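You operate a simulated robot arm through the tools that you are given. There is no shell and no other tool. Be economical: measure what you need, move in short steps, check, and stop when the job is done.

You run a simulated robot arm. Do the job below in one go: nothing can be reset, and whatever is moved stays where it is left.

TASK
Put things in order on the top of the long counter. At the end: the blue window pad stands on top of the white short paper roll; the yellow rye dough jar stands where the yellow sugar spoon stood; the yellow sugar spoon stands where the blue window pad stood; the mint water bottle stands where the yellow rye dough jar stood; whatever was shut is shut again. Leave all else as you found it, and nothing knocked over.

It is judged by the outcome, as a careful person would: the job done as asked, and still so three seconds after it is handed in. It fails if anything else is knocked over, pushed out of place, dropped, spilled or broken.

THE ROBOT
A 7-joint arm with a two-finger parallel gripper, fixed in place. Base frame: the origin is at the foot of the arm, x ahead of it, y to its left, z up; the work surface is at about z = 0. Units: mm, degrees, N and s.
With the tool pointing down near the work surface it reaches from about 220 to 580 mm from the base axis. Its first joint turns from -66.0 to 66.0 degrees. Payload 2.5 kg.
The TCP is the grasp point between the finger pads, 23 mm short of the fingertips. In the tool frame z runs along the fingers and y along their closing line. Largest opening 94 mm; finger width 38, thickness 10; the body of the gripper, 54 by 96 mm, starts 39 mm behind the TCP.
Orientation is told as [roll, pitch, yaw] about the base's x, y, z axes, in that order, counted from this pose: with the fingers straight down and closing along the base's y, the tool's x points along the base's -x, its y along +y and its z along -z.

THE INTERFACE
- The arm moves only by the tool drive_tool. Its argument "deltas" is a list of rows, each a list of 7 numbers: the turn, a rotation vector about the base's x, y, z in degrees, then the shift along the base's x, y, z in mm, then the finger opening in mm, from 0 to 94. In form: [[ax, ay, az, tx, ty, tz, jaw], ...]. A call has 1 to 10 rows; each row is the pose to reach, as a shift and turn from the pose commanded when the call began. Rows are played at 5 a second. More than 50 mm and 8.6 degrees between two rows, or a gripper value outside its range, and nothing of the call is played. Where a pose cannot be reached the arm comes as near as it can. A force on the tool above 40 N (or 10 N above the force at the start of the call, whichever is more), or a blocked arm, ends the call early, and 0.2 s more pass. The fingers move at their own pace (about 108 mm/s each) and stop on an object; they squeeze with about 27 N. The grip force told is the motor's: it shows also when the fingers shut on nothing. Time passes only in rows, and 0.2 s behind the last, so rows that repeat a pose let the fingers close. It gives the time, the measured TCP pose, the force on the tool (base axes), the opening and the grip force at its end, in the units of the frame above (readings bear some noise), and new pictures: "pictures" is both (left out), scene, wrist or none.
- Cameras (640 x 400 px; columns grow to the right, rows downward): "scene" is fixed at [122.5, -411.9, 538.1]; the picture's right is [0.80, -0.60, 0.00], its down [-0.37, -0.49, -0.79] and it looks along [0.47, 0.63, -0.62] (base axes); focal length 334 px, centre (320, 200). "wrist" rides on the gripper at [86, 16, -74] in the tool frame; the picture's right is [-0.18, 0.98, 0.00], its down [-0.58, -0.11, -0.81] and it looks along [-0.79, -0.15, 0.59] (tool axes); focal length 243 px, centre (320, 200). There is no depth. A picture from a camera that has moved, and an enlarged one, comes with that camera's place and axes in the base frame and with its lens.
- inspect(camera, box): a new picture of the part [left, top, right, bottom] of that camera's present view, enlarged. No time passes.
- sign_off(): hands the job in; it is judged then, once.

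Work in short steps. Places have to be worked out from the pictures, the camera data and where the tool is seen: move nearer, look again, correct. Check each grasp and each placing, and mend what went wrong. You have 120 turns and 170 pictures in all, those below and enlarged ones among them. Open the gripper and draw the arm clear of the work before you hand the job in, unless the task says otherwise; then end with one line.

The tools are called after "Emit:" as a command line: name --pt "numbers of a row" for each row, then --argument value for the rest, lists and objects as JSON in quotes. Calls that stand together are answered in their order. drive_tool: Moves the arm, as the interface text tells. Its arguments: {"type":"object","properties":{"deltas":{"type":"array"},"pictures":{"type":"string","enum":["both","scene","wrist","none"]}},"required":["deltas"]} The other tools are called the same way: inspect (camera, box) takes an enlarged picture of a part of a camera's view; sign_off () hands the job in.

At the start:

```text
clock: 0.0
position: [440.8, -132.8, 322.6]
tool_rot: [0.0, 0.0, -0.1]
contact_force: [-0.1, -1.0, 0.2]
opening: 93.8
gripper_force: 0.1
```

scene: 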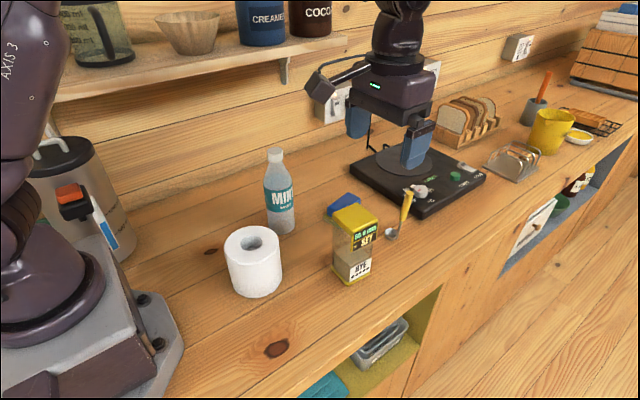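
wrist: 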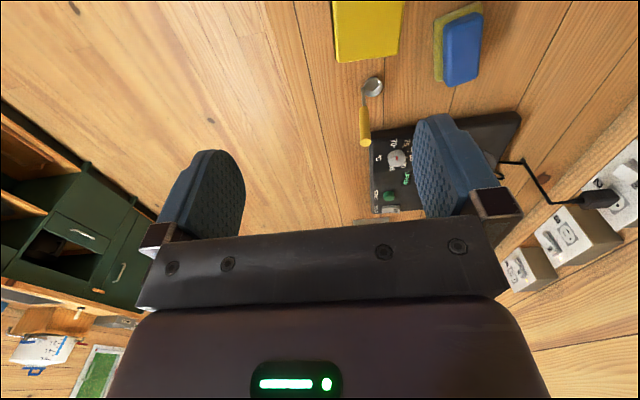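

I'll look at the objects closely first to work out where they stand.

Emit:
inspect --camera "scene" --box '[210, 130, 430, 310]'

Emit:
inspect --camera "wrist" --box '[320, 0, 540, 220]'

```text
2.22 times, centred on (320, 220) of scene
camera zoom: at [122.5, -411.9, 538.1], right [0.8, -0.6, 0.0], down [-0.37, -0.49, -0.79], along [0.47, 0.63, -0.62], focal length 742 px, centre (320, 156)
```

zoom: 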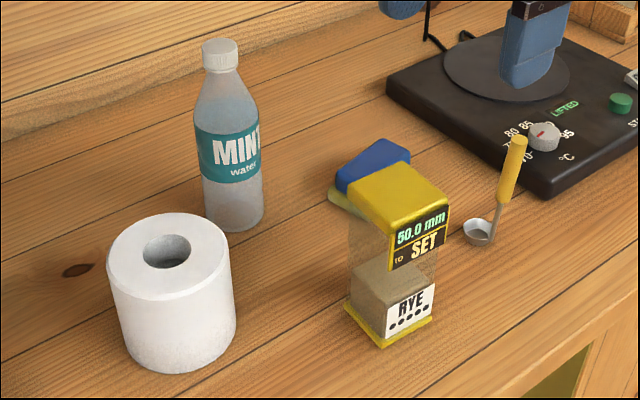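

```text
1.82 times, centred on (430, 110) of wrist
camera zoom: at [353.7, -116.2, 399.4], right [0.18, 0.98, 0.0], down [0.58, -0.11, 0.81], along [0.79, -0.15, -0.59], focal length 441 px, centre (120, 364)
```

zoom: 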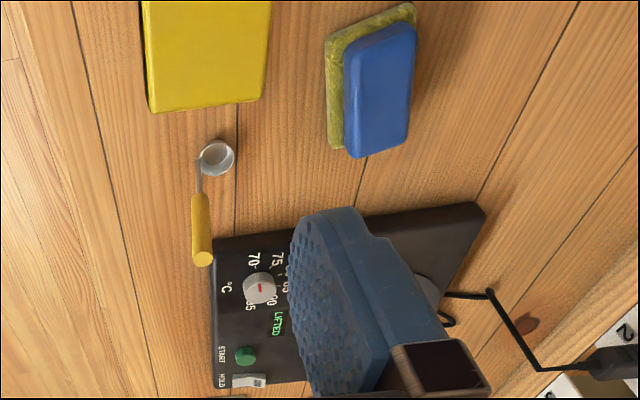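

Estimates: roll ≈(280,13) h≈90; pad ≈(535,50); jar ≈(442,-88), h≈150; spoon bowl ≈(577,-72) with handle upright; bottle ≈(396,107), h≈215. I'll read the jar's label and check the spoon and pad details.

Emit:
inspect --camera "scene" --box '[320, 175, 420, 290]'

Emit:
inspect --camera "scene" --box '[340, 90, 500, 220]'

Emit:
inspect --camera "scene" --box '[280, 260, 480, 400]'

```text
3.48 times, centred on (370, 232) of scene
camera zoom: at [122.5, -411.9, 538.1], right [0.8, -0.6, 0.0], down [-0.37, -0.49, -0.79], along [0.47, 0.63, -0.62], focal length 1162 px, centre (146, 87)
```

zoom: 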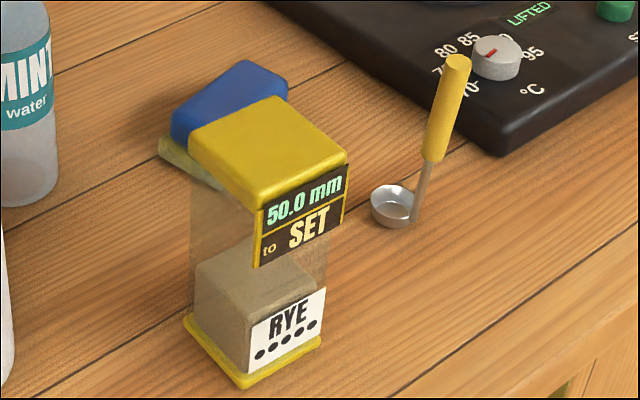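

```text
3.08 times, centred on (420, 155) of scene
camera zoom: at [122.5, -411.9, 538.1], right [0.8, -0.6, 0.0], down [-0.37, -0.49, -0.79], along [0.47, 0.63, -0.62], focal length 1028 px, centre (12, 338)
```

zoom: 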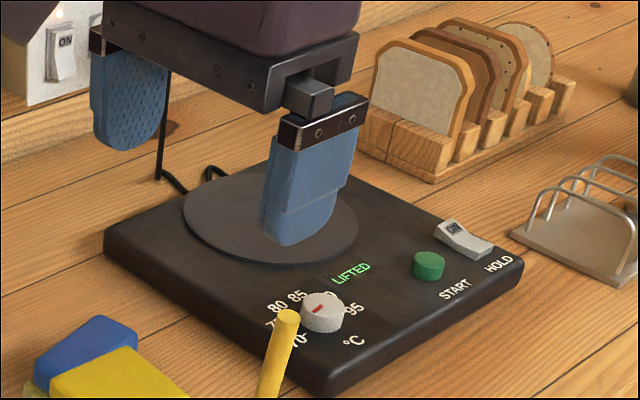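

```text
2.86 times, centred on (380, 330) of scene
camera zoom: at [122.5, -411.9, 538.1], right [0.8, -0.6, 0.0], down [-0.37, -0.49, -0.79], along [0.47, 0.63, -0.62], focal length 954 px, centre (149, -171)
```

zoom: 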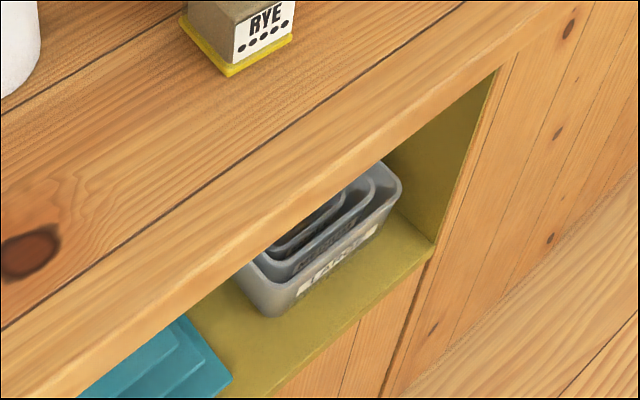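

The lid and display of the jar are clear. I now move toward the pad at a safe height to see its outline and turn.

Emit:
drive_tool --pt "0 0 0 10 45 0 94" --pt "0 0 0 20 90 0 94" --pt "0 0 0 30 135 -10 94" --pt "0 0 0 40 175 -40 94" --pt "0 0 0 40 178 -70 94"

```text
refused: row 4 steps farther than a row can; nothing moved
```

Row 4 was a hair too long; I split it up.

Emit:
drive_tool --pt "0 0 0 10 45 0 94" --pt "0 0 0 20 90 0 94" --pt "0 0 0 30 135 0 94" --pt "0 0 0 40 175 -20 94" --pt "0 0 0 40 178 -60 94" --pt "0 0 0 40 178 -60 94"

```text
clock: 1.4
position: [481.2, 45.5, 265.8]
tool_rot: [0.1, 0.0, 0.1]
contact_force: [0.6, -0.3, 0.4]
opening: 93.9
gripper_force: 0.0
camera wrist: at [394.4, 62.1, 341.3], right [0.18, 0.98, 0.0], down [0.58, -0.11, 0.81], along [0.79, -0.15, -0.59], focal length 243 px, centre (320, 200)
```

scene: 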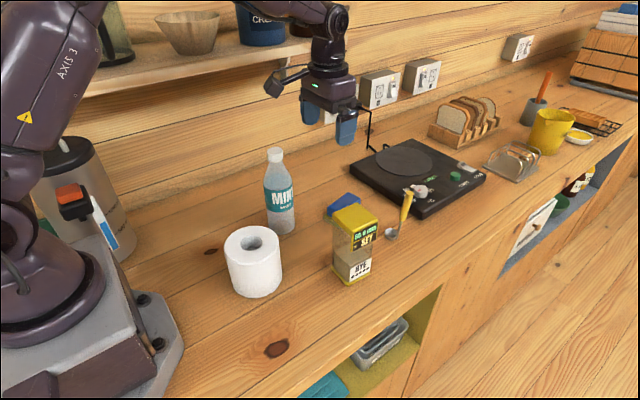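
wrist: 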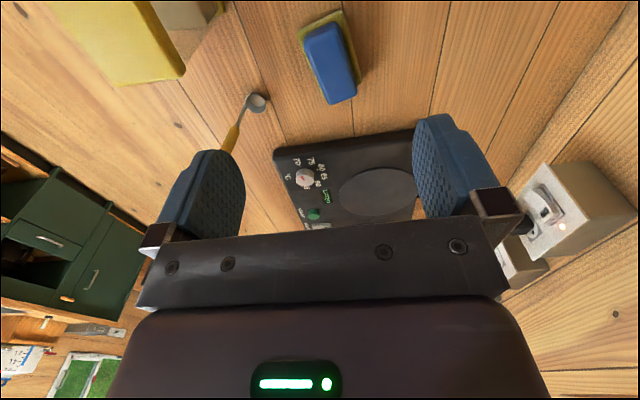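

Emit:
inspect --camera "wrist" --box '[230, 0, 410, 130]'

Emit:
inspect --camera "scene" --box '[310, 170, 430, 250]'

```text
3.08 times, centred on (320, 65) of wrist
camera zoom: at [394.4, 62.1, 341.3], right [0.18, 0.98, 0.0], down [0.58, -0.11, 0.81], along [0.79, -0.15, -0.59], focal length 746 px, centre (320, 615)
```

zoom: 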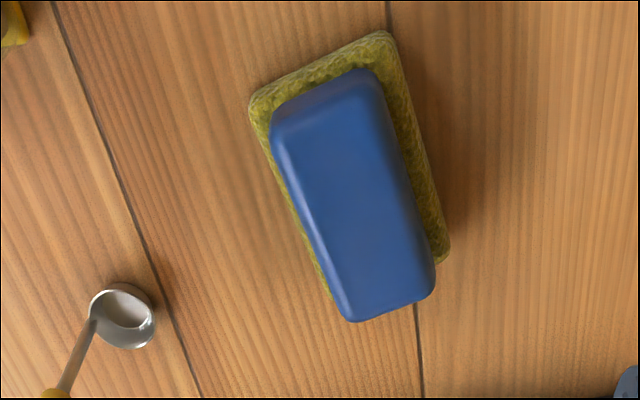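

```text
5.00 times, centred on (370, 210) of scene
camera zoom: at [122.6, -411.9, 538.1], right [0.8, -0.6, 0.0], down [-0.37, -0.49, -0.79], along [0.47, 0.63, -0.62], focal length 1670 px, centre (70, 150)
```

zoom: 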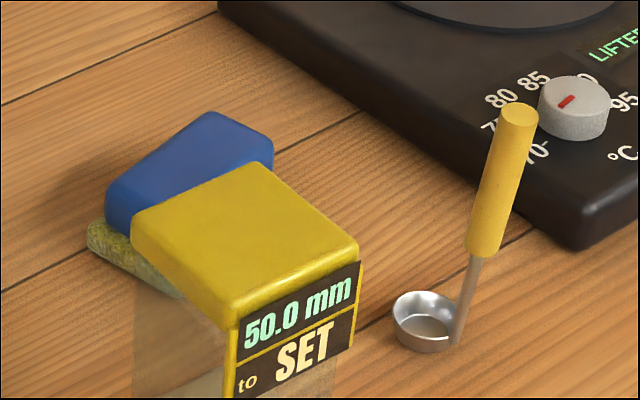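

The pad's base is about 56×86 mm, turned about +11° from x, centre ≈(539,50), with the blue top up to z≈40. I move above it with the jaw turned to match.

Emit:
drive_tool --pt "0 0 5.5 29 2 -30 94" --pt "0 0 11 58 5 -60 94" --pt "0 0 11 58 5 -100 94" --pt "0 0 11 58 5 -140 94" --pt "0 0 11 58 5 -160 94" --pt "0 0 11 58 5 -160 94"

```text
clock: 2.8
position: [537.4, 51.0, 104.5]
tool_rot: [0.1, 0.0, 10.9]
contact_force: [-0.3, -0.3, -0.2]
opening: 94.2
gripper_force: 0.2
camera wrist: at [448.8, 50.9, 179.7], right [-0.01, 1.0, 0.0], down [0.59, 0.0, 0.81], along [0.81, 0.01, -0.59], focal length 243 px, centre (320, 200)
```

scene: 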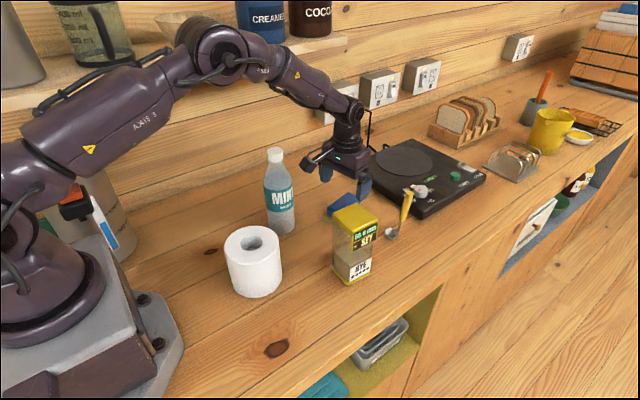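
wrist: 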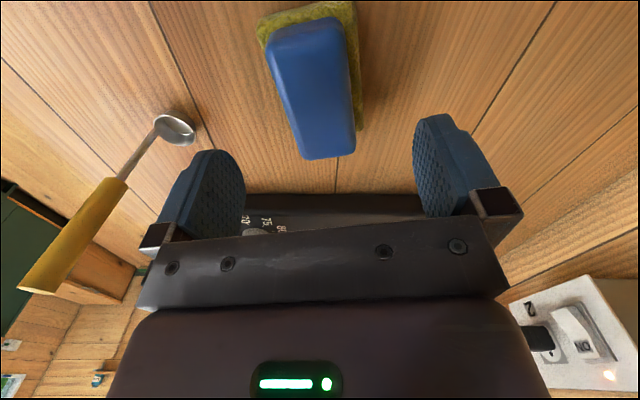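

The pad is centred between the fingers. I lower until the tips are beside the blue part, then close.

Emit:
drive_tool --pt "0 0 1 1 0 -30 94" --pt "0 0 1 1 0 -50 94" --pt "0 0 1 1 0 -63 94" --pt "0 0 1 1 0 -63 94" --pt "0 0 1 1 0 -63 30" --pt "0 0 1 1 0 -63 30" --pt "0 0 1 1 0 -63 30"

```text
clock: 4.4
position: [540.3, 49.7, 40.8]
tool_rot: [0.0, 0.0, 12.0]
contact_force: [-0.1, 0.2, 0.0]
opening: 43.5
gripper_force: 26.6
camera wrist: at [450.9, 47.7, 116.5], right [-0.02, 1.0, 0.0], down [0.59, 0.01, 0.81], along [0.81, 0.02, -0.59], focal length 243 px, centre (320, 200)
```

scene: 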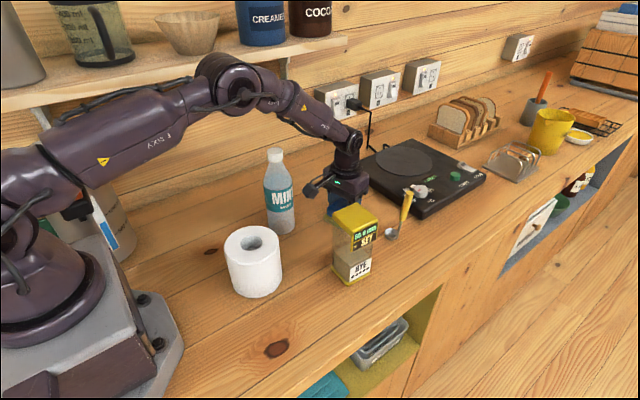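
wrist: 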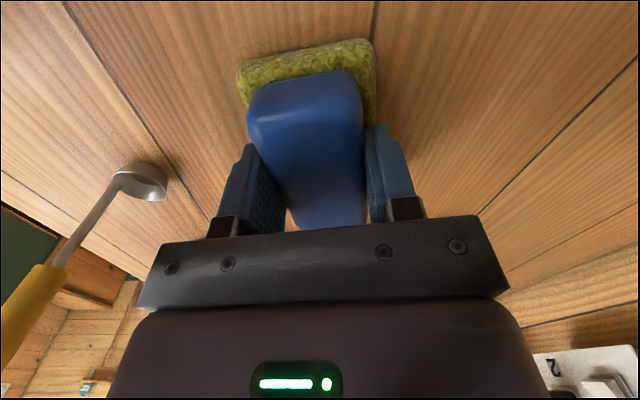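

Gripped at 43.5 mm. I lift straight up well clear of the bottle height.

Emit:
drive_tool --pt "0 0 0 0 0 20 30" --pt "0 0 0 0 0 60 30" --pt "0 0 0 0 0 105 30" --pt "0 0 0 -10 0 150 30" --pt "0 0 0 -20 0 195 30" --pt "0 0 0 -40 0 235 30" --pt "0 0 0 -80 -8 250 30" --pt "0 0 0 -125 -16 250 30" --pt "0 0 0 -170 -25 250 30" --pt "0 0 0 -210 -30 250 30"

Emit:
drive_tool --pt "0 0 0 -25 -4 0 30" --pt "0 0 0 -50 -7 -10 30" --pt "0 0 0 -50 -7 -40 30" --pt "0 0 0 -50 -7 -70 30" --pt "0 0 0 -50 -7 -70 30"

```text
clock: 6.6
position: [329.3, 20.6, 293.6]
tool_rot: [0.0, 0.0, 12.0]
contact_force: [-0.1, -0.2, -0.4]
opening: 43.0
gripper_force: 27.2
camera wrist: at [241.9, 18.3, 368.1], right [-0.02, 1.0, 0.0], down [0.59, 0.01, 0.81], along [0.81, 0.02, -0.59], focal length 243 px, centre (320, 200)
```

scene: 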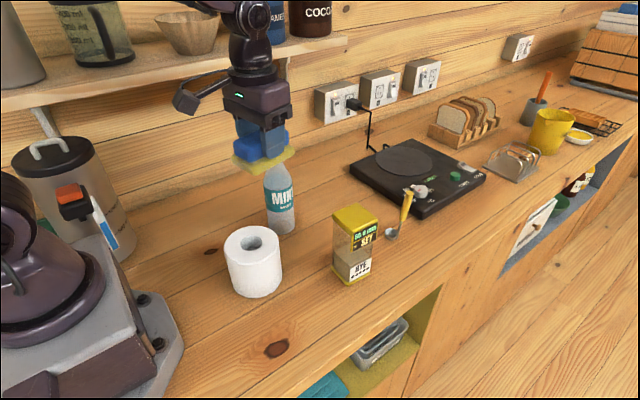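
wrist: 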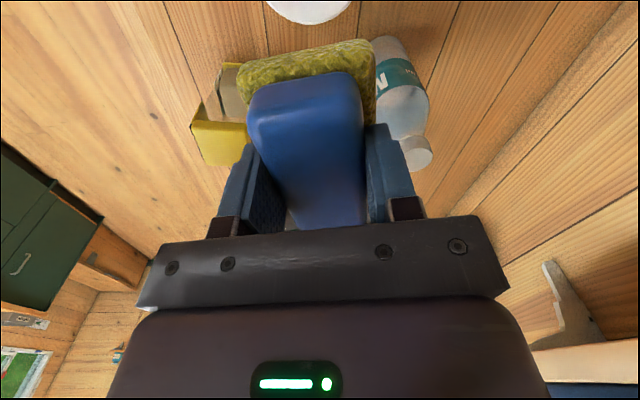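

```text
clock: 7.8
position: [279.6, 13.3, 220.7]
tool_rot: [0.0, 0.1, 11.9]
contact_force: [-0.2, 0.7, 0.2]
opening: 43.3
gripper_force: 27.1
camera wrist: at [191.0, 11.8, 296.4], right [-0.02, 1.0, 0.0], down [0.59, 0.01, 0.81], along [0.81, 0.02, -0.59], focal length 243 px, centre (320, 200)
```

scene: 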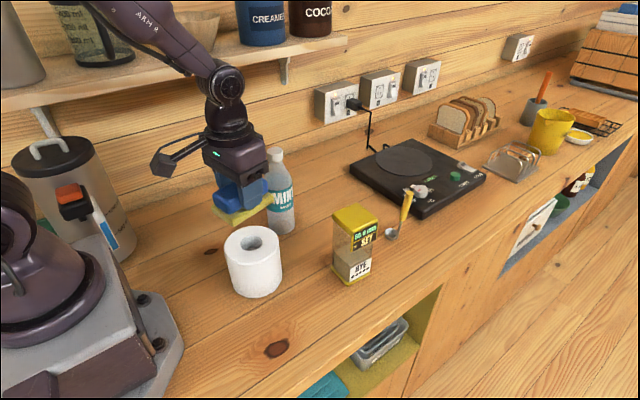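
wrist: 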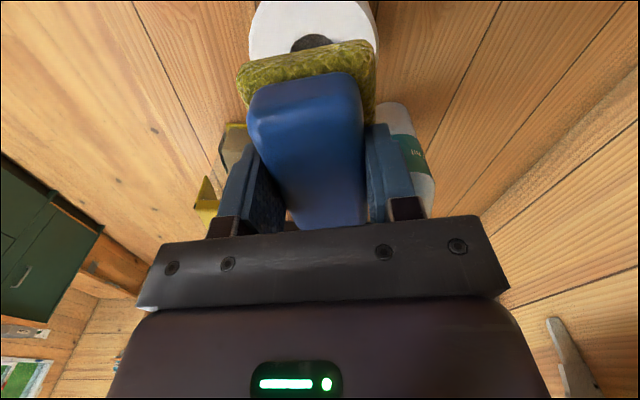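

Pad is over the roll, whose centre I judge ≈(277,11). I lower to just above the expected contact (~131) and look.

Emit:
drive_tool --pt "0 0 0 -2 -2 -30 30" --pt "0 0 0 -2 -2 -60 30" --pt "0 0 0 -2 -2 -75 30" --pt "0 0 0 -2 -2 -75 30" --pictures "none"

Emit:
inspect --camera "scene" --box '[190, 130, 310, 310]'

```text
clock: 8.8
position: [277.8, 9.8, 144.7]
tool_rot: [0.0, -0.1, 12.0]
contact_force: [-0.1, -0.4, -0.3]
opening: 43.4
gripper_force: 26.9
```

```text
2.22 times, centred on (250, 220) of scene
camera zoom: at [122.6, -411.9, 538.1], right [0.8, -0.6, 0.0], down [-0.37, -0.49, -0.79], along [0.47, 0.63, -0.62], focal length 742 px, centre (476, 156)
```

zoom: 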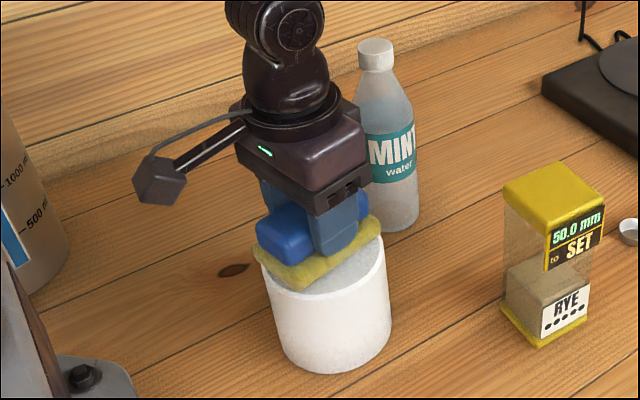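

Pad hangs squarely over the roll with a small gap. I lower in small steps until contact shows.

Emit:
drive_tool --pt "0 0 0 0 0 -4 30" --pt "0 0 0 0 0 -7 30" --pt "0 0 0 0 0 -9 30" --pt "0 0 0 0 0 -9 30" --pictures "none"

Emit:
inspect --camera "scene" --box '[190, 130, 310, 310]'

```text
clock: 9.5
position: [278.7, 9.5, 141.0]
tool_rot: [-0.1, -0.1, 12.0]
contact_force: [-2.7, -2.0, 12.7]
opening: 43.1
gripper_force: 27.1
stopped in row 3: the force on the tool passed its limit (the readings are from after the stop); the commanded pose is now the measured one
```

```text
2.22 times, centred on (250, 220) of scene
camera zoom: at [122.5, -411.9, 538.1], right [0.8, -0.6, 0.0], down [-0.37, -0.49, -0.79], along [0.47, 0.63, -0.62], focal length 742 px, centre (476, 156)
```

zoom: 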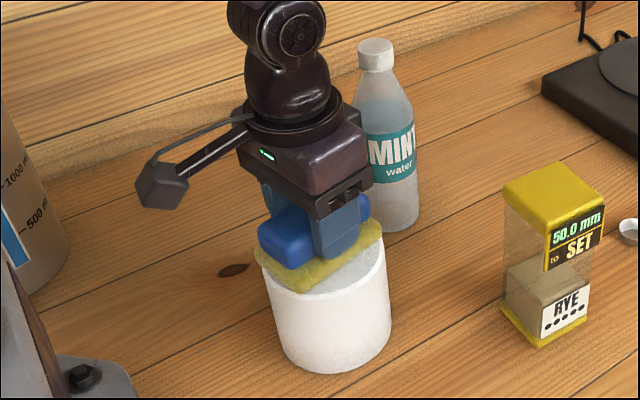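

Contact at TCP z≈141, so the roll is ~100 high and the pad lies on it. I open and draw straight up.

Emit:
drive_tool --pt "0 0 0 0 0 1 30" --pt "0 0 0 0 0 1 64" --pt "0 0 0 0 0 1 64" --pt "0 0 0 0 0 30 64" --pt "0 0 0 0 0 75 64" --pt "0 0 0 0 0 120 64" --pt "0 0 0 0 0 150 64" --pictures "both"

Emit:
inspect --camera "scene" --box '[190, 170, 310, 310]'

```text
clock: 11.1
position: [280.1, 12.5, 291.5]
tool_rot: [-0.1, 0.0, 12.0]
contact_force: [-1.2, -0.3, 0.6]
opening: 63.9
gripper_force: 0.1
camera wrist: at [191.2, 9.9, 367.1], right [-0.02, 1.0, 0.0], down [0.59, 0.01, 0.81], along [0.81, 0.02, -0.59], focal length 243 px, centre (320, 200)
```

scene: 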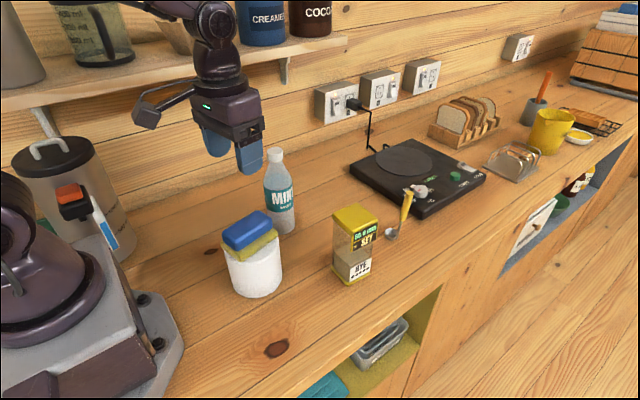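
wrist: 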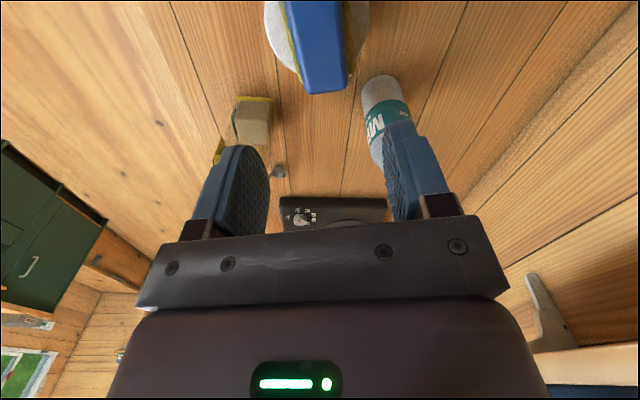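

```text
2.86 times, centred on (250, 240) of scene
camera zoom: at [122.5, -411.9, 538.1], right [0.8, -0.6, 0.0], down [-0.37, -0.49, -0.79], along [0.47, 0.63, -0.62], focal length 954 px, centre (520, 86)
```

zoom: 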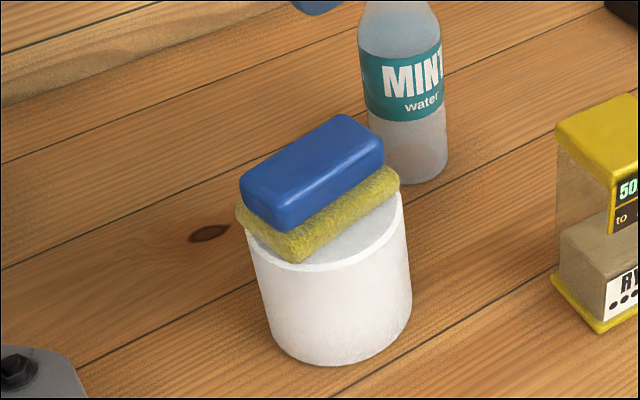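

Pad sits level and stable on the roll. Next, the spoon: I travel high toward it, straightening the tool yaw, to view its handle.

Emit:
drive_tool --pt "0 0 -4 40 -15 0 64" --pt "0 0 -8 80 -40 0 64" --pt "0 0 -12 120 -65 0 64" --pt "0 0 -12 160 -90 0 64" --pt "0 0 -12 195 -106 -20 64" --pt "0 0 -12 200 -106 -60 64" --pt "0 0 -12 200 -106 -60 64"

Emit:
inspect --camera "wrist" --box '[210, 0, 430, 200]'

```text
clock: 12.7
position: [478.8, -95.8, 230.9]
tool_rot: [0.1, -0.1, 0.0]
contact_force: [0.3, -0.8, -0.4]
opening: 64.1
gripper_force: 0.1
camera wrist: at [391.7, -78.9, 305.9], right [0.18, 0.98, 0.0], down [0.58, -0.11, 0.81], along [0.79, -0.15, -0.59], focal length 243 px, centre (320, 200)
```

scene: 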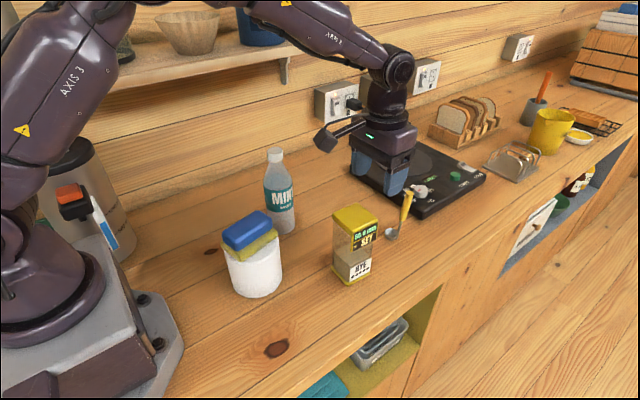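
wrist: 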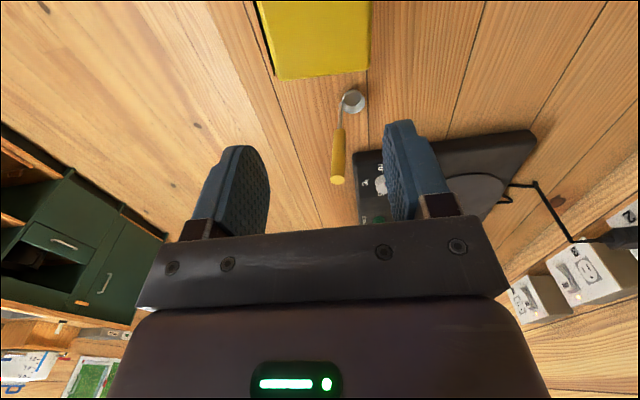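

```text
2.00 times, centred on (320, 100) of wrist
camera zoom: at [391.7, -78.9, 305.9], right [0.18, 0.98, 0.0], down [0.58, -0.11, 0.81], along [0.79, -0.15, -0.59], focal length 485 px, centre (320, 400)
```

zoom: 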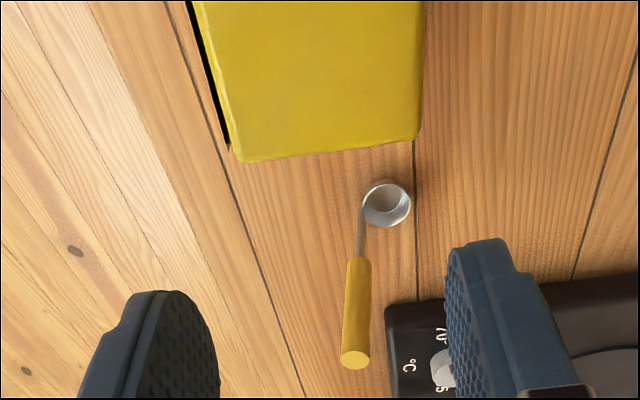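

Handle top ≈(578,-96,143), leaning ~4.5° toward -y as it rises; bowl centre ≈(577,-71). I move above the handle with a 4.5° roll to match its lean.

Emit:
drive_tool --pt "2 0 0 35 1 0 50" --pt "4.5 0 0 70 1 0 50" --pt "4.5 0 0 99 1 -10 50" --pt "4.5 0 0 99 1 -45 50" --pt "4.5 0 0 99 1 -60 50" --pt "4.5 0 0 99 1 -60 50"

Emit:
inspect --camera "scene" --box '[340, 110, 460, 250]'

```text
clock: 14.1
position: [577.9, -93.2, 169.6]
tool_rot: [4.5, -0.1, 0.0]
contact_force: [0.2, 0.6, -0.7]
opening: 50.2
gripper_force: 0.1
camera wrist: at [490.6, -83.1, 245.9], right [0.18, 0.98, 0.08], down [0.58, -0.17, 0.8], along [0.79, -0.1, -0.6], focal length 243 px, centre (320, 200)
```

scene: 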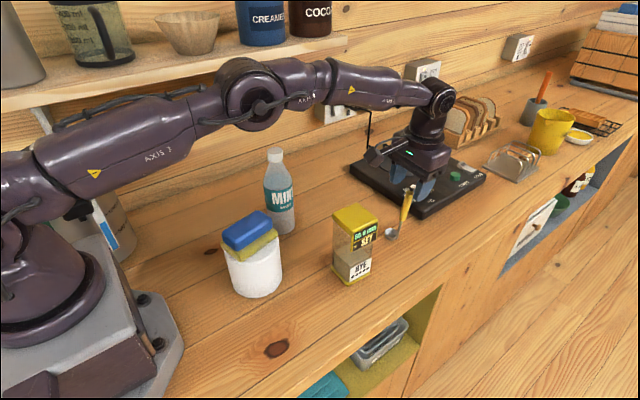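
wrist: 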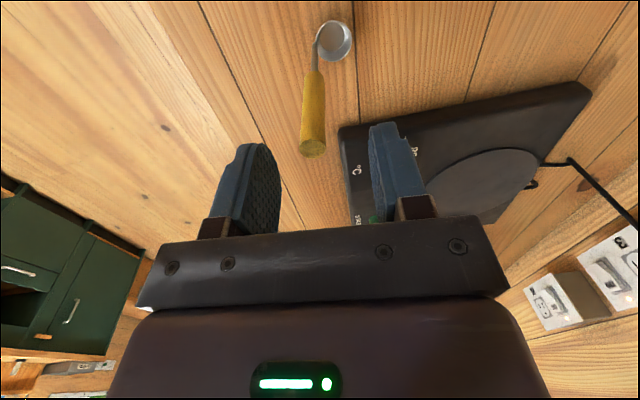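

```text
2.86 times, centred on (400, 180) of scene
camera zoom: at [122.5, -411.9, 538.1], right [0.8, -0.6, 0.0], down [-0.37, -0.49, -0.79], along [0.47, 0.63, -0.62], focal length 954 px, centre (91, 257)
```

zoom: 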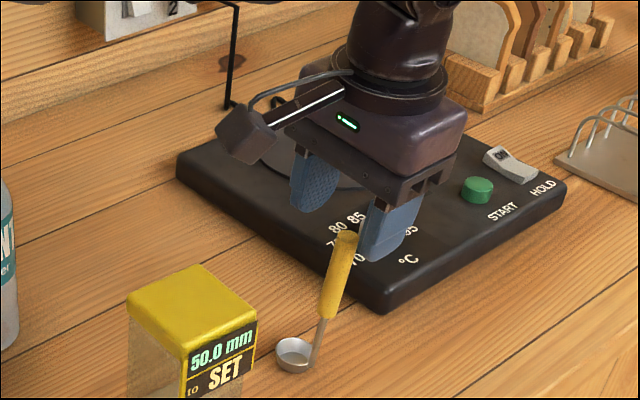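

The handle lies between the fingers' paths (top ≈(579,-95)). I go down to z≈118 and close.

Emit:
drive_tool --pt "0 0 0 1 0 -25 50" --pt "0 0 0 1 0 -50 50" --pt "0 0 0 1 0 -53 50" --pt "0 0 0 1 0 -53 30" --pt "0 0 0 1 0 -53 20" --pt "0 0 0 1 0 -53 5" --pt "0 0 0 1 0 -53 5"

Emit:
inspect --camera "scene" --box '[340, 110, 460, 250]'

```text
clock: 15.7
position: [580.1, -93.8, 115.3]
tool_rot: [4.5, 0.0, -0.1]
contact_force: [-0.5, -0.4, -0.1]
opening: 14.2
gripper_force: 27.1
camera wrist: at [492.5, -83.9, 193.1], right [0.18, 0.98, 0.08], down [0.58, -0.17, 0.8], along [0.79, -0.1, -0.6], focal length 243 px, centre (320, 200)
```

scene: 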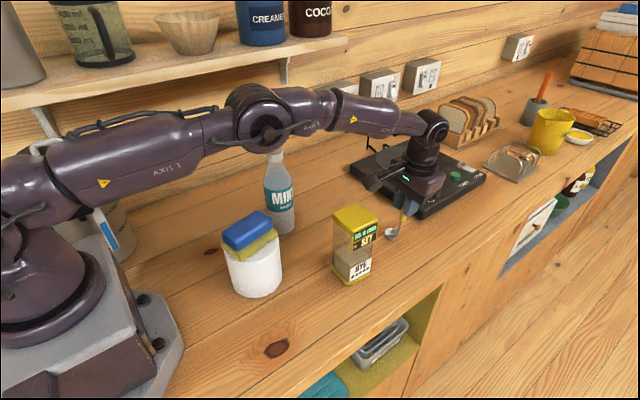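
wrist: 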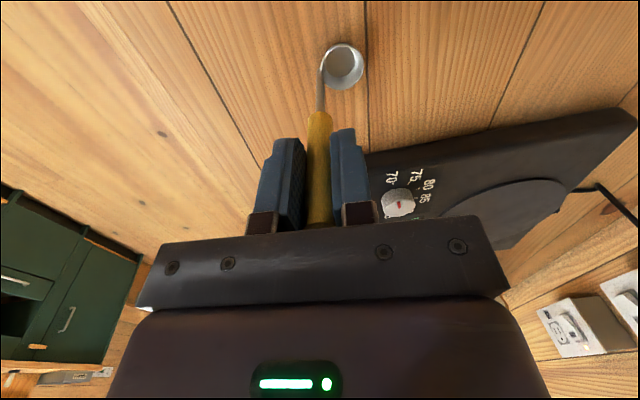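

```text
2.86 times, centred on (400, 180) of scene
camera zoom: at [122.6, -411.9, 538.1], right [0.8, -0.6, 0.0], down [-0.37, -0.49, -0.79], along [0.47, 0.63, -0.62], focal length 954 px, centre (91, 257)
```

zoom: 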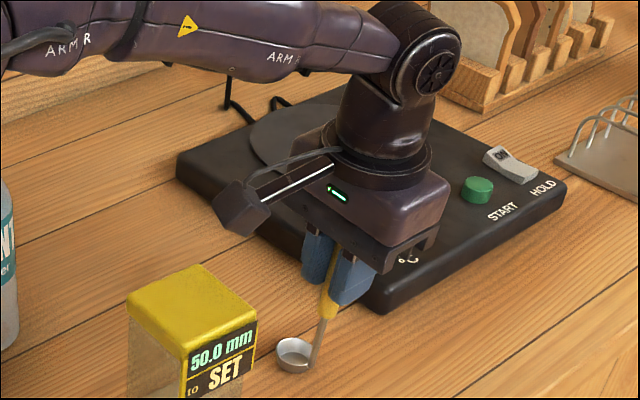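

Held at 14.2 mm without disturbing it. I lift, shift by about (-39,+122) so the bowl goes to the pad's old spot (≈539,51), and hover just above the surface.

Emit:
drive_tool --pt "0 0 0 0 0 15 5" --pt "0 0 0 0 0 45 5" --pt "0 0 0 -10 30 60 5" --pt "0 0 0 -22 70 60 5" --pt "0 0 0 -35 105 60 5" --pt "0 0 0 -39 122 55 5" --pt "0 0 0 -39 122 30 5" --pt "0 0 0 -39 122 12 5" --pt "0 0 0 -39 122 12 5"

Emit:
inspect --camera "scene" --box '[310, 120, 430, 250]'

```text
clock: 17.7
position: [540.5, 29.7, 130.2]
tool_rot: [4.6, -0.1, 0.1]
contact_force: [0.2, 0.3, -1.4]
opening: 14.8
gripper_force: 27.0
camera wrist: at [452.9, 39.6, 205.6], right [0.18, 0.98, 0.08], down [0.58, -0.17, 0.8], along [0.79, -0.1, -0.6], focal length 243 px, centre (320, 200)
```

scene: 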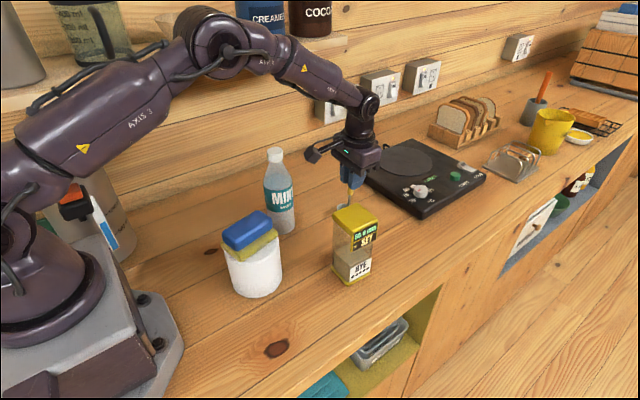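
wrist: 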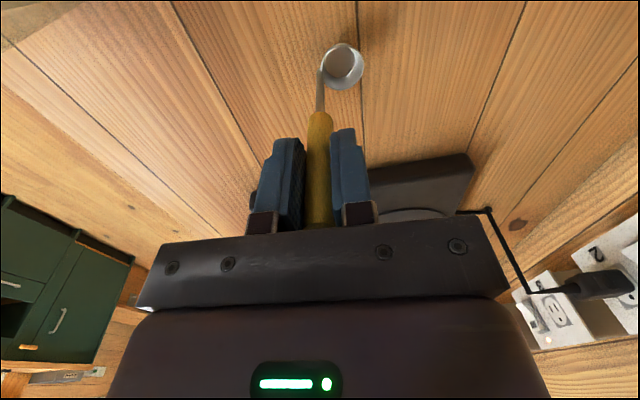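

```text
3.08 times, centred on (370, 185) of scene
camera zoom: at [122.6, -411.9, 538.1], right [0.8, -0.6, 0.0], down [-0.37, -0.49, -0.79], along [0.47, 0.63, -0.62], focal length 1028 px, centre (166, 246)
```

zoom: 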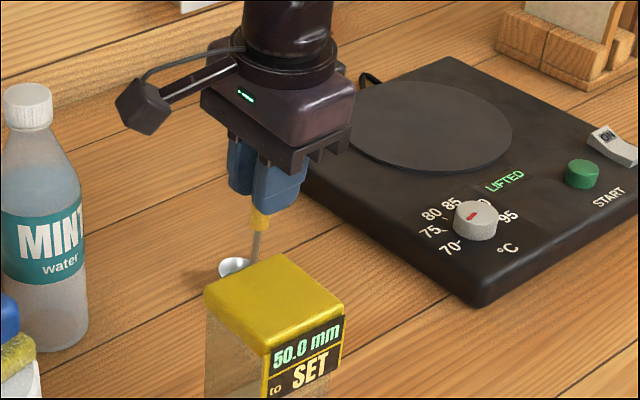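

The spoon keeps its pose in the grip; the bowl is ~14 mm above the counter. I lower gently to the grip height (z≈115.5).

Emit:
drive_tool --pt "0 0 0 0 -1 -6 5" --pt "0 0 0 0 -1 -11 5" --pt "0 0 0 0 -1 -13 5" --pt "0 0 0 0 -1 -13.5 5" --pt "0 0 0 0 -1 -13.5 5" --pictures "wrist"

```text
clock: 18.9
position: [540.3, 28.2, 116.5]
tool_rot: [4.4, -0.1, 0.0]
contact_force: [-4.4, -0.2, 12.3]
opening: 14.4
gripper_force: 27.1
camera wrist: at [452.4, 38.1, 192.8], right [0.18, 0.98, 0.08], down [0.58, -0.17, 0.8], along [0.79, -0.1, -0.6], focal length 243 px, centre (320, 200)
```

wrist: 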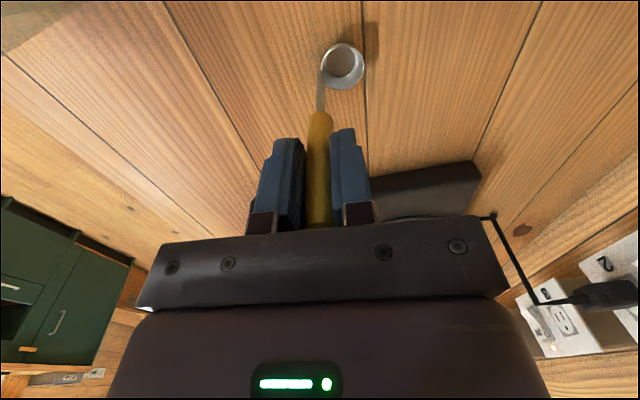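

The bowl bears on the counter (12 N up). I ease off a little and open, then rise straight off the handle.

Emit:
drive_tool --pt "0 0 0 0 0 0.7 5" --pt "0 0 0 0 0 0.7 22" --pt "0 0 0 0 0 0.7 45" --pt "0 0 0 0 0 0.7 45" --pt "0 0 0 0 0 30 45" --pt "0 0 0 0 0 75 45" --pt "0 0 0 -20 0 115 45" --pt "0 0 0 -40 -10 140 45" --pt "0 0 0 -60 -20 150 45"

Emit:
inspect --camera "scene" --box '[310, 120, 430, 250]'

Emit:
inspect --camera "wrist" --box '[220, 0, 420, 130]'

```text
clock: 20.9
position: [479.4, 4.6, 266.3]
tool_rot: [4.4, -0.1, 0.1]
contact_force: [0.6, 0.2, 0.0]
opening: 44.9
gripper_force: 0.0
camera wrist: at [392.5, 15.0, 342.3], right [0.18, 0.98, 0.08], down [0.58, -0.17, 0.8], along [0.79, -0.1, -0.6], focal length 243 px, centre (320, 200)
```

scene: 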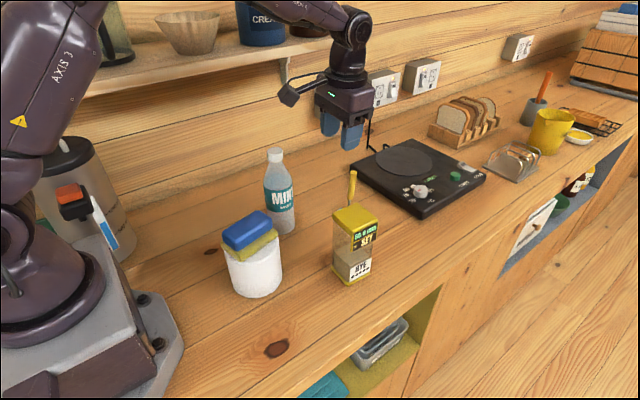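
wrist: 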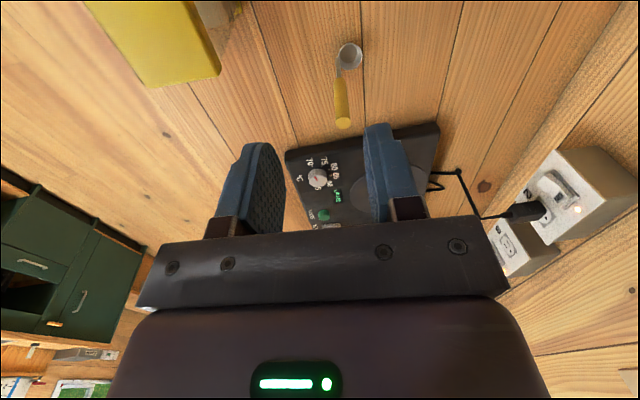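

```text
3.08 times, centred on (370, 185) of scene
camera zoom: at [122.6, -411.9, 538.1], right [0.8, -0.6, 0.0], down [-0.37, -0.49, -0.79], along [0.47, 0.63, -0.62], focal length 1028 px, centre (166, 246)
```

zoom: 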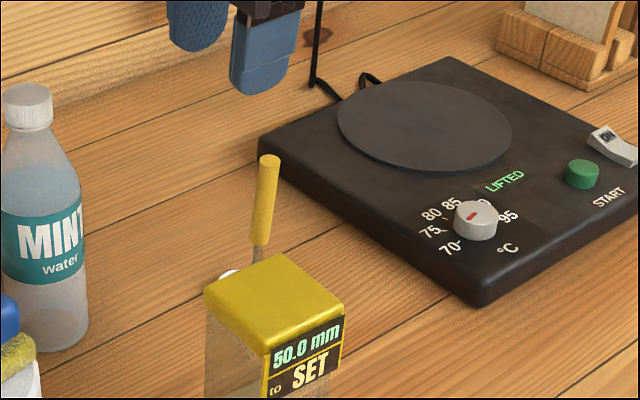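

```text
3.08 times, centred on (320, 65) of wrist
camera zoom: at [392.5, 15.0, 342.3], right [0.18, 0.98, 0.08], down [0.58, -0.17, 0.8], along [0.79, -0.1, -0.6], focal length 746 px, centre (320, 615)
```

zoom: 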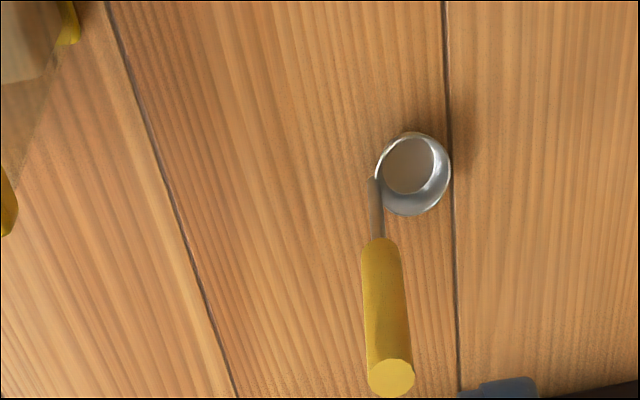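

The spoon stands at ≈(538,52). Now the jar: I level the tool and move above the jar with the jaw fully open.

Emit:
drive_tool --pt "-2 0 0 -12 -30 0 94" --pt "-4.4 0 0 -25 -65 0 94" --pt "-4.4 0 0 -45 -93 -10 94" --pt "-4.4 0 0 -58 -93 -40 94" --pt "-4.4 0 0 -58 -93 -60 94" --pt "-4.4 0 0 -58 -93 -60 94"

Emit:
inspect --camera "wrist" --box '[200, 0, 440, 240]'

```text
clock: 22.3
position: [420.6, -86.2, 205.4]
tool_rot: [0.1, 0.0, 0.0]
contact_force: [-1.0, 0.1, 1.0]
opening: 94.1
gripper_force: 0.1
camera wrist: at [334.0, -70.3, 280.5], right [0.18, 0.98, 0.0], down [0.58, -0.11, 0.81], along [0.79, -0.15, -0.59], focal length 243 px, centre (320, 200)
```

scene: 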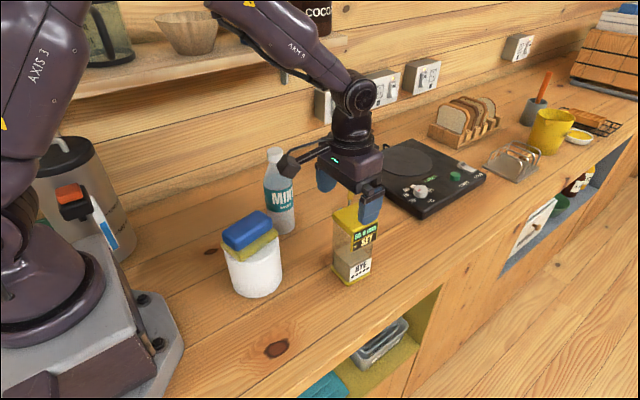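
wrist: 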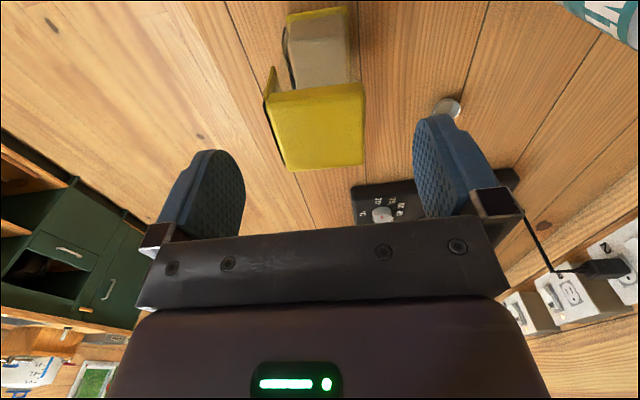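

```text
1.67 times, centred on (320, 120) of wrist
camera zoom: at [334.0, -70.3, 280.5], right [0.18, 0.98, 0.0], down [0.58, -0.11, 0.81], along [0.79, -0.15, -0.59], focal length 404 px, centre (320, 333)
```

zoom: 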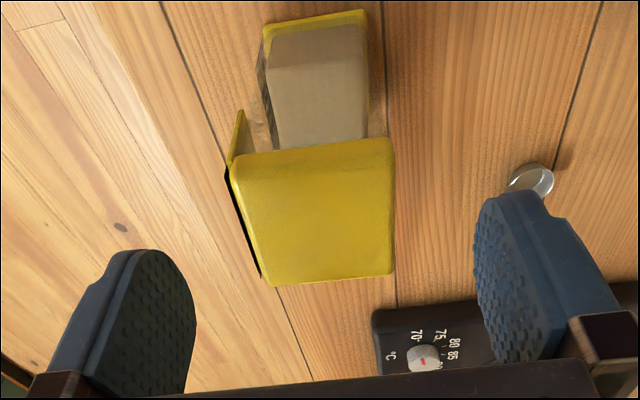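

Lid corners give centre ≈(440,-89), turned about -3°, top z≈150. I align over it and go down until the fingers flank the lid and upper body.

Emit:
drive_tool --pt "0 0 -3 20 -3.5 -10 94" --pt "0 0 -3 20 -3.5 -40 94" --pt "0 0 -3 20 -3.5 -65 94" --pt "0 0 -3 20 -3.5 -82 94" --pt "0 0 -3 20 -3.5 -82 94"

Emit:
inspect --camera "scene" --box '[310, 150, 420, 290]'

```text
clock: 23.5
position: [439.9, -90.2, 124.6]
tool_rot: [0.0, -0.2, -3.0]
contact_force: [-0.3, -0.3, 0.0]
opening: 94.3
gripper_force: 0.2
camera wrist: at [355.1, -69.2, 198.3], right [0.24, 0.97, 0.0], down [0.57, -0.14, 0.81], along [0.78, -0.19, -0.59], focal length 243 px, centre (320, 200)
```

scene: 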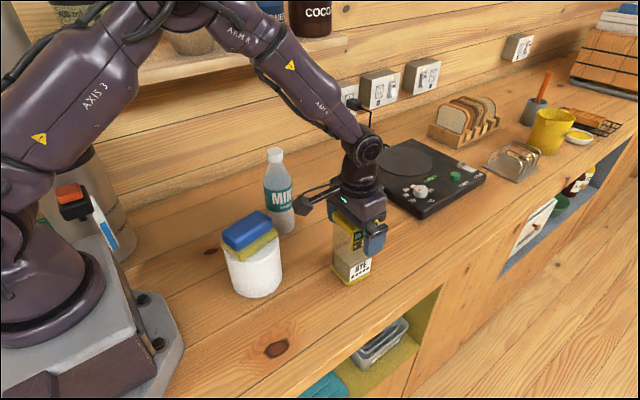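
wrist: 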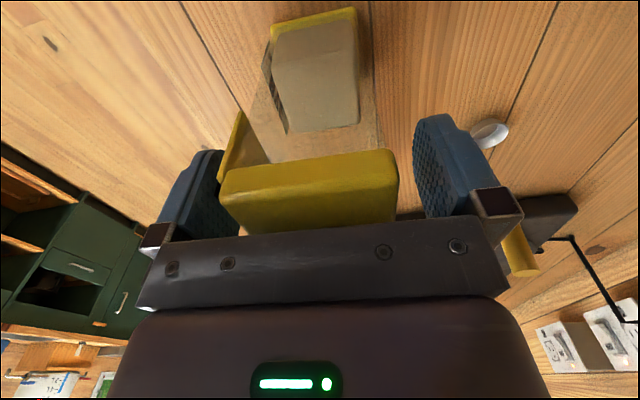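

```text
2.86 times, centred on (365, 220) of scene
camera zoom: at [122.5, -411.9, 538.1], right [0.8, -0.6, 0.0], down [-0.37, -0.49, -0.79], along [0.47, 0.63, -0.62], focal length 954 px, centre (191, 143)
```

zoom: 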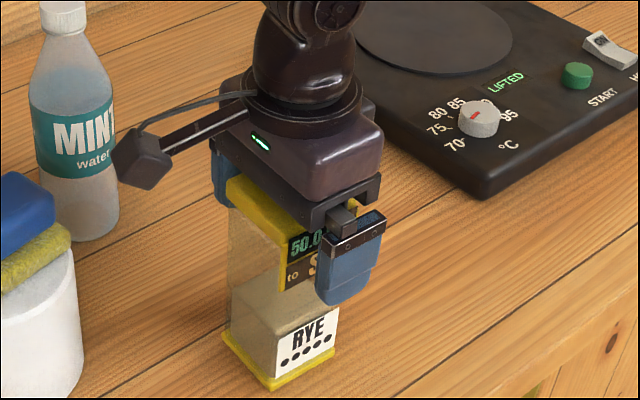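

The jaw straddles the lid with room on both sides; I nudge +2 mm in y, close, and check.

Emit:
drive_tool --pt "0 0 0 0 2 -3 94" --pt "0 0 0 0 2 -3 80" --pt "0 0 0 0 2 -3 68" --pt "0 0 0 0 2 -3 55" --pt "0 0 0 0 2 -3 45" --pt "0 0 0 0 2 -3 45" --pt "0 0 0 0 2 -3 45"

Emit:
inspect --camera "scene" --box '[310, 150, 420, 290]'

```text
clock: 25.1
position: [441.0, -87.9, 119.6]
tool_rot: [0.1, 0.0, -3.0]
contact_force: [0.1, -1.3, 0.7]
opening: 61.9
gripper_force: 26.8
camera wrist: at [355.0, -67.0, 195.3], right [0.24, 0.97, 0.0], down [0.57, -0.14, 0.81], along [0.78, -0.19, -0.59], focal length 243 px, centre (320, 200)
```

scene: 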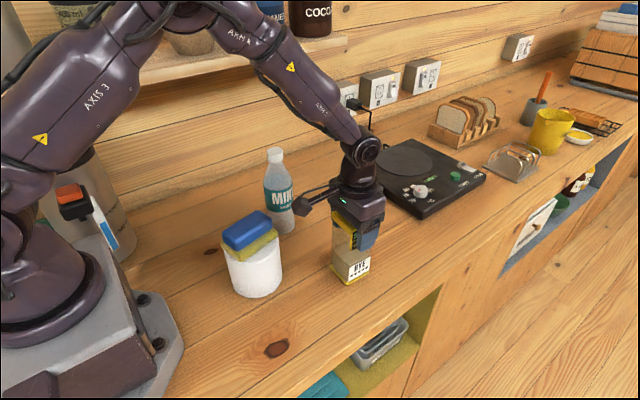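
wrist: 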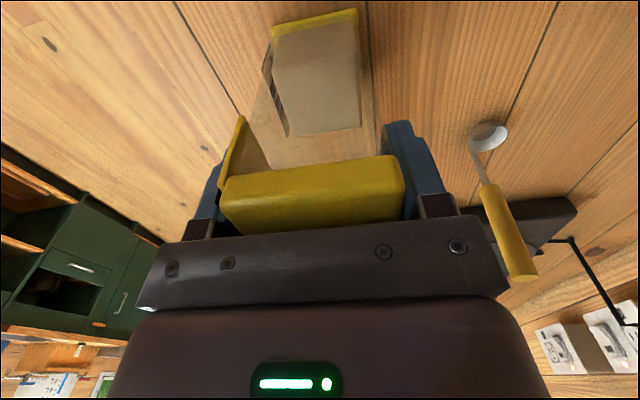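

```text
2.86 times, centred on (365, 220) of scene
camera zoom: at [122.5, -411.9, 538.1], right [0.8, -0.6, 0.0], down [-0.37, -0.49, -0.79], along [0.47, 0.63, -0.62], focal length 954 px, centre (191, 143)
```

zoom: 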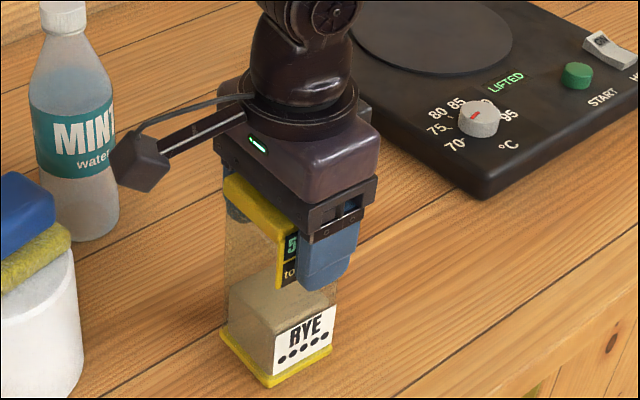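

Held at 62 mm across the lid and its plate. I lift only 8 mm to see whether the whole jar comes up.

Emit:
drive_tool --pt "0 0 0 0 0 3 45" --pt "0 0 0 0 0 8 45" --pt "0 0 0 0 0 8 45" --pictures "wrist"

Emit:
inspect --camera "scene" --box '[310, 150, 420, 290]'

```text
clock: 25.9
position: [441.5, -87.1, 128.6]
tool_rot: [0.0, -0.1, -3.0]
contact_force: [0.0, -1.2, -2.5]
opening: 61.9
gripper_force: 27.1
camera wrist: at [354.6, -66.4, 204.0], right [0.24, 0.97, 0.0], down [0.57, -0.14, 0.81], along [0.78, -0.19, -0.59], focal length 243 px, centre (320, 200)
```

wrist: 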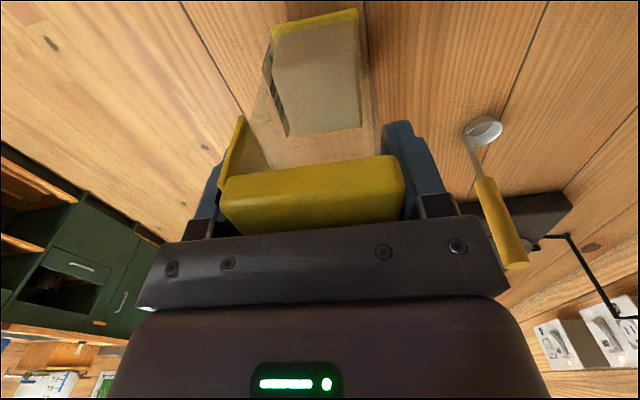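

```text
2.86 times, centred on (365, 220) of scene
camera zoom: at [122.6, -411.9, 538.1], right [0.8, -0.6, 0.0], down [-0.37, -0.49, -0.79], along [0.47, 0.63, -0.62], focal length 954 px, centre (191, 143)
```

zoom: 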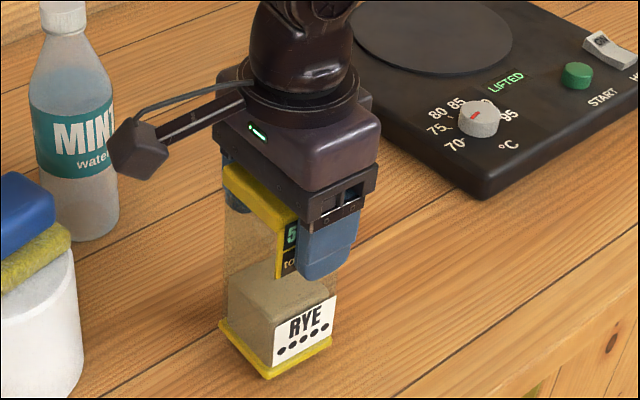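

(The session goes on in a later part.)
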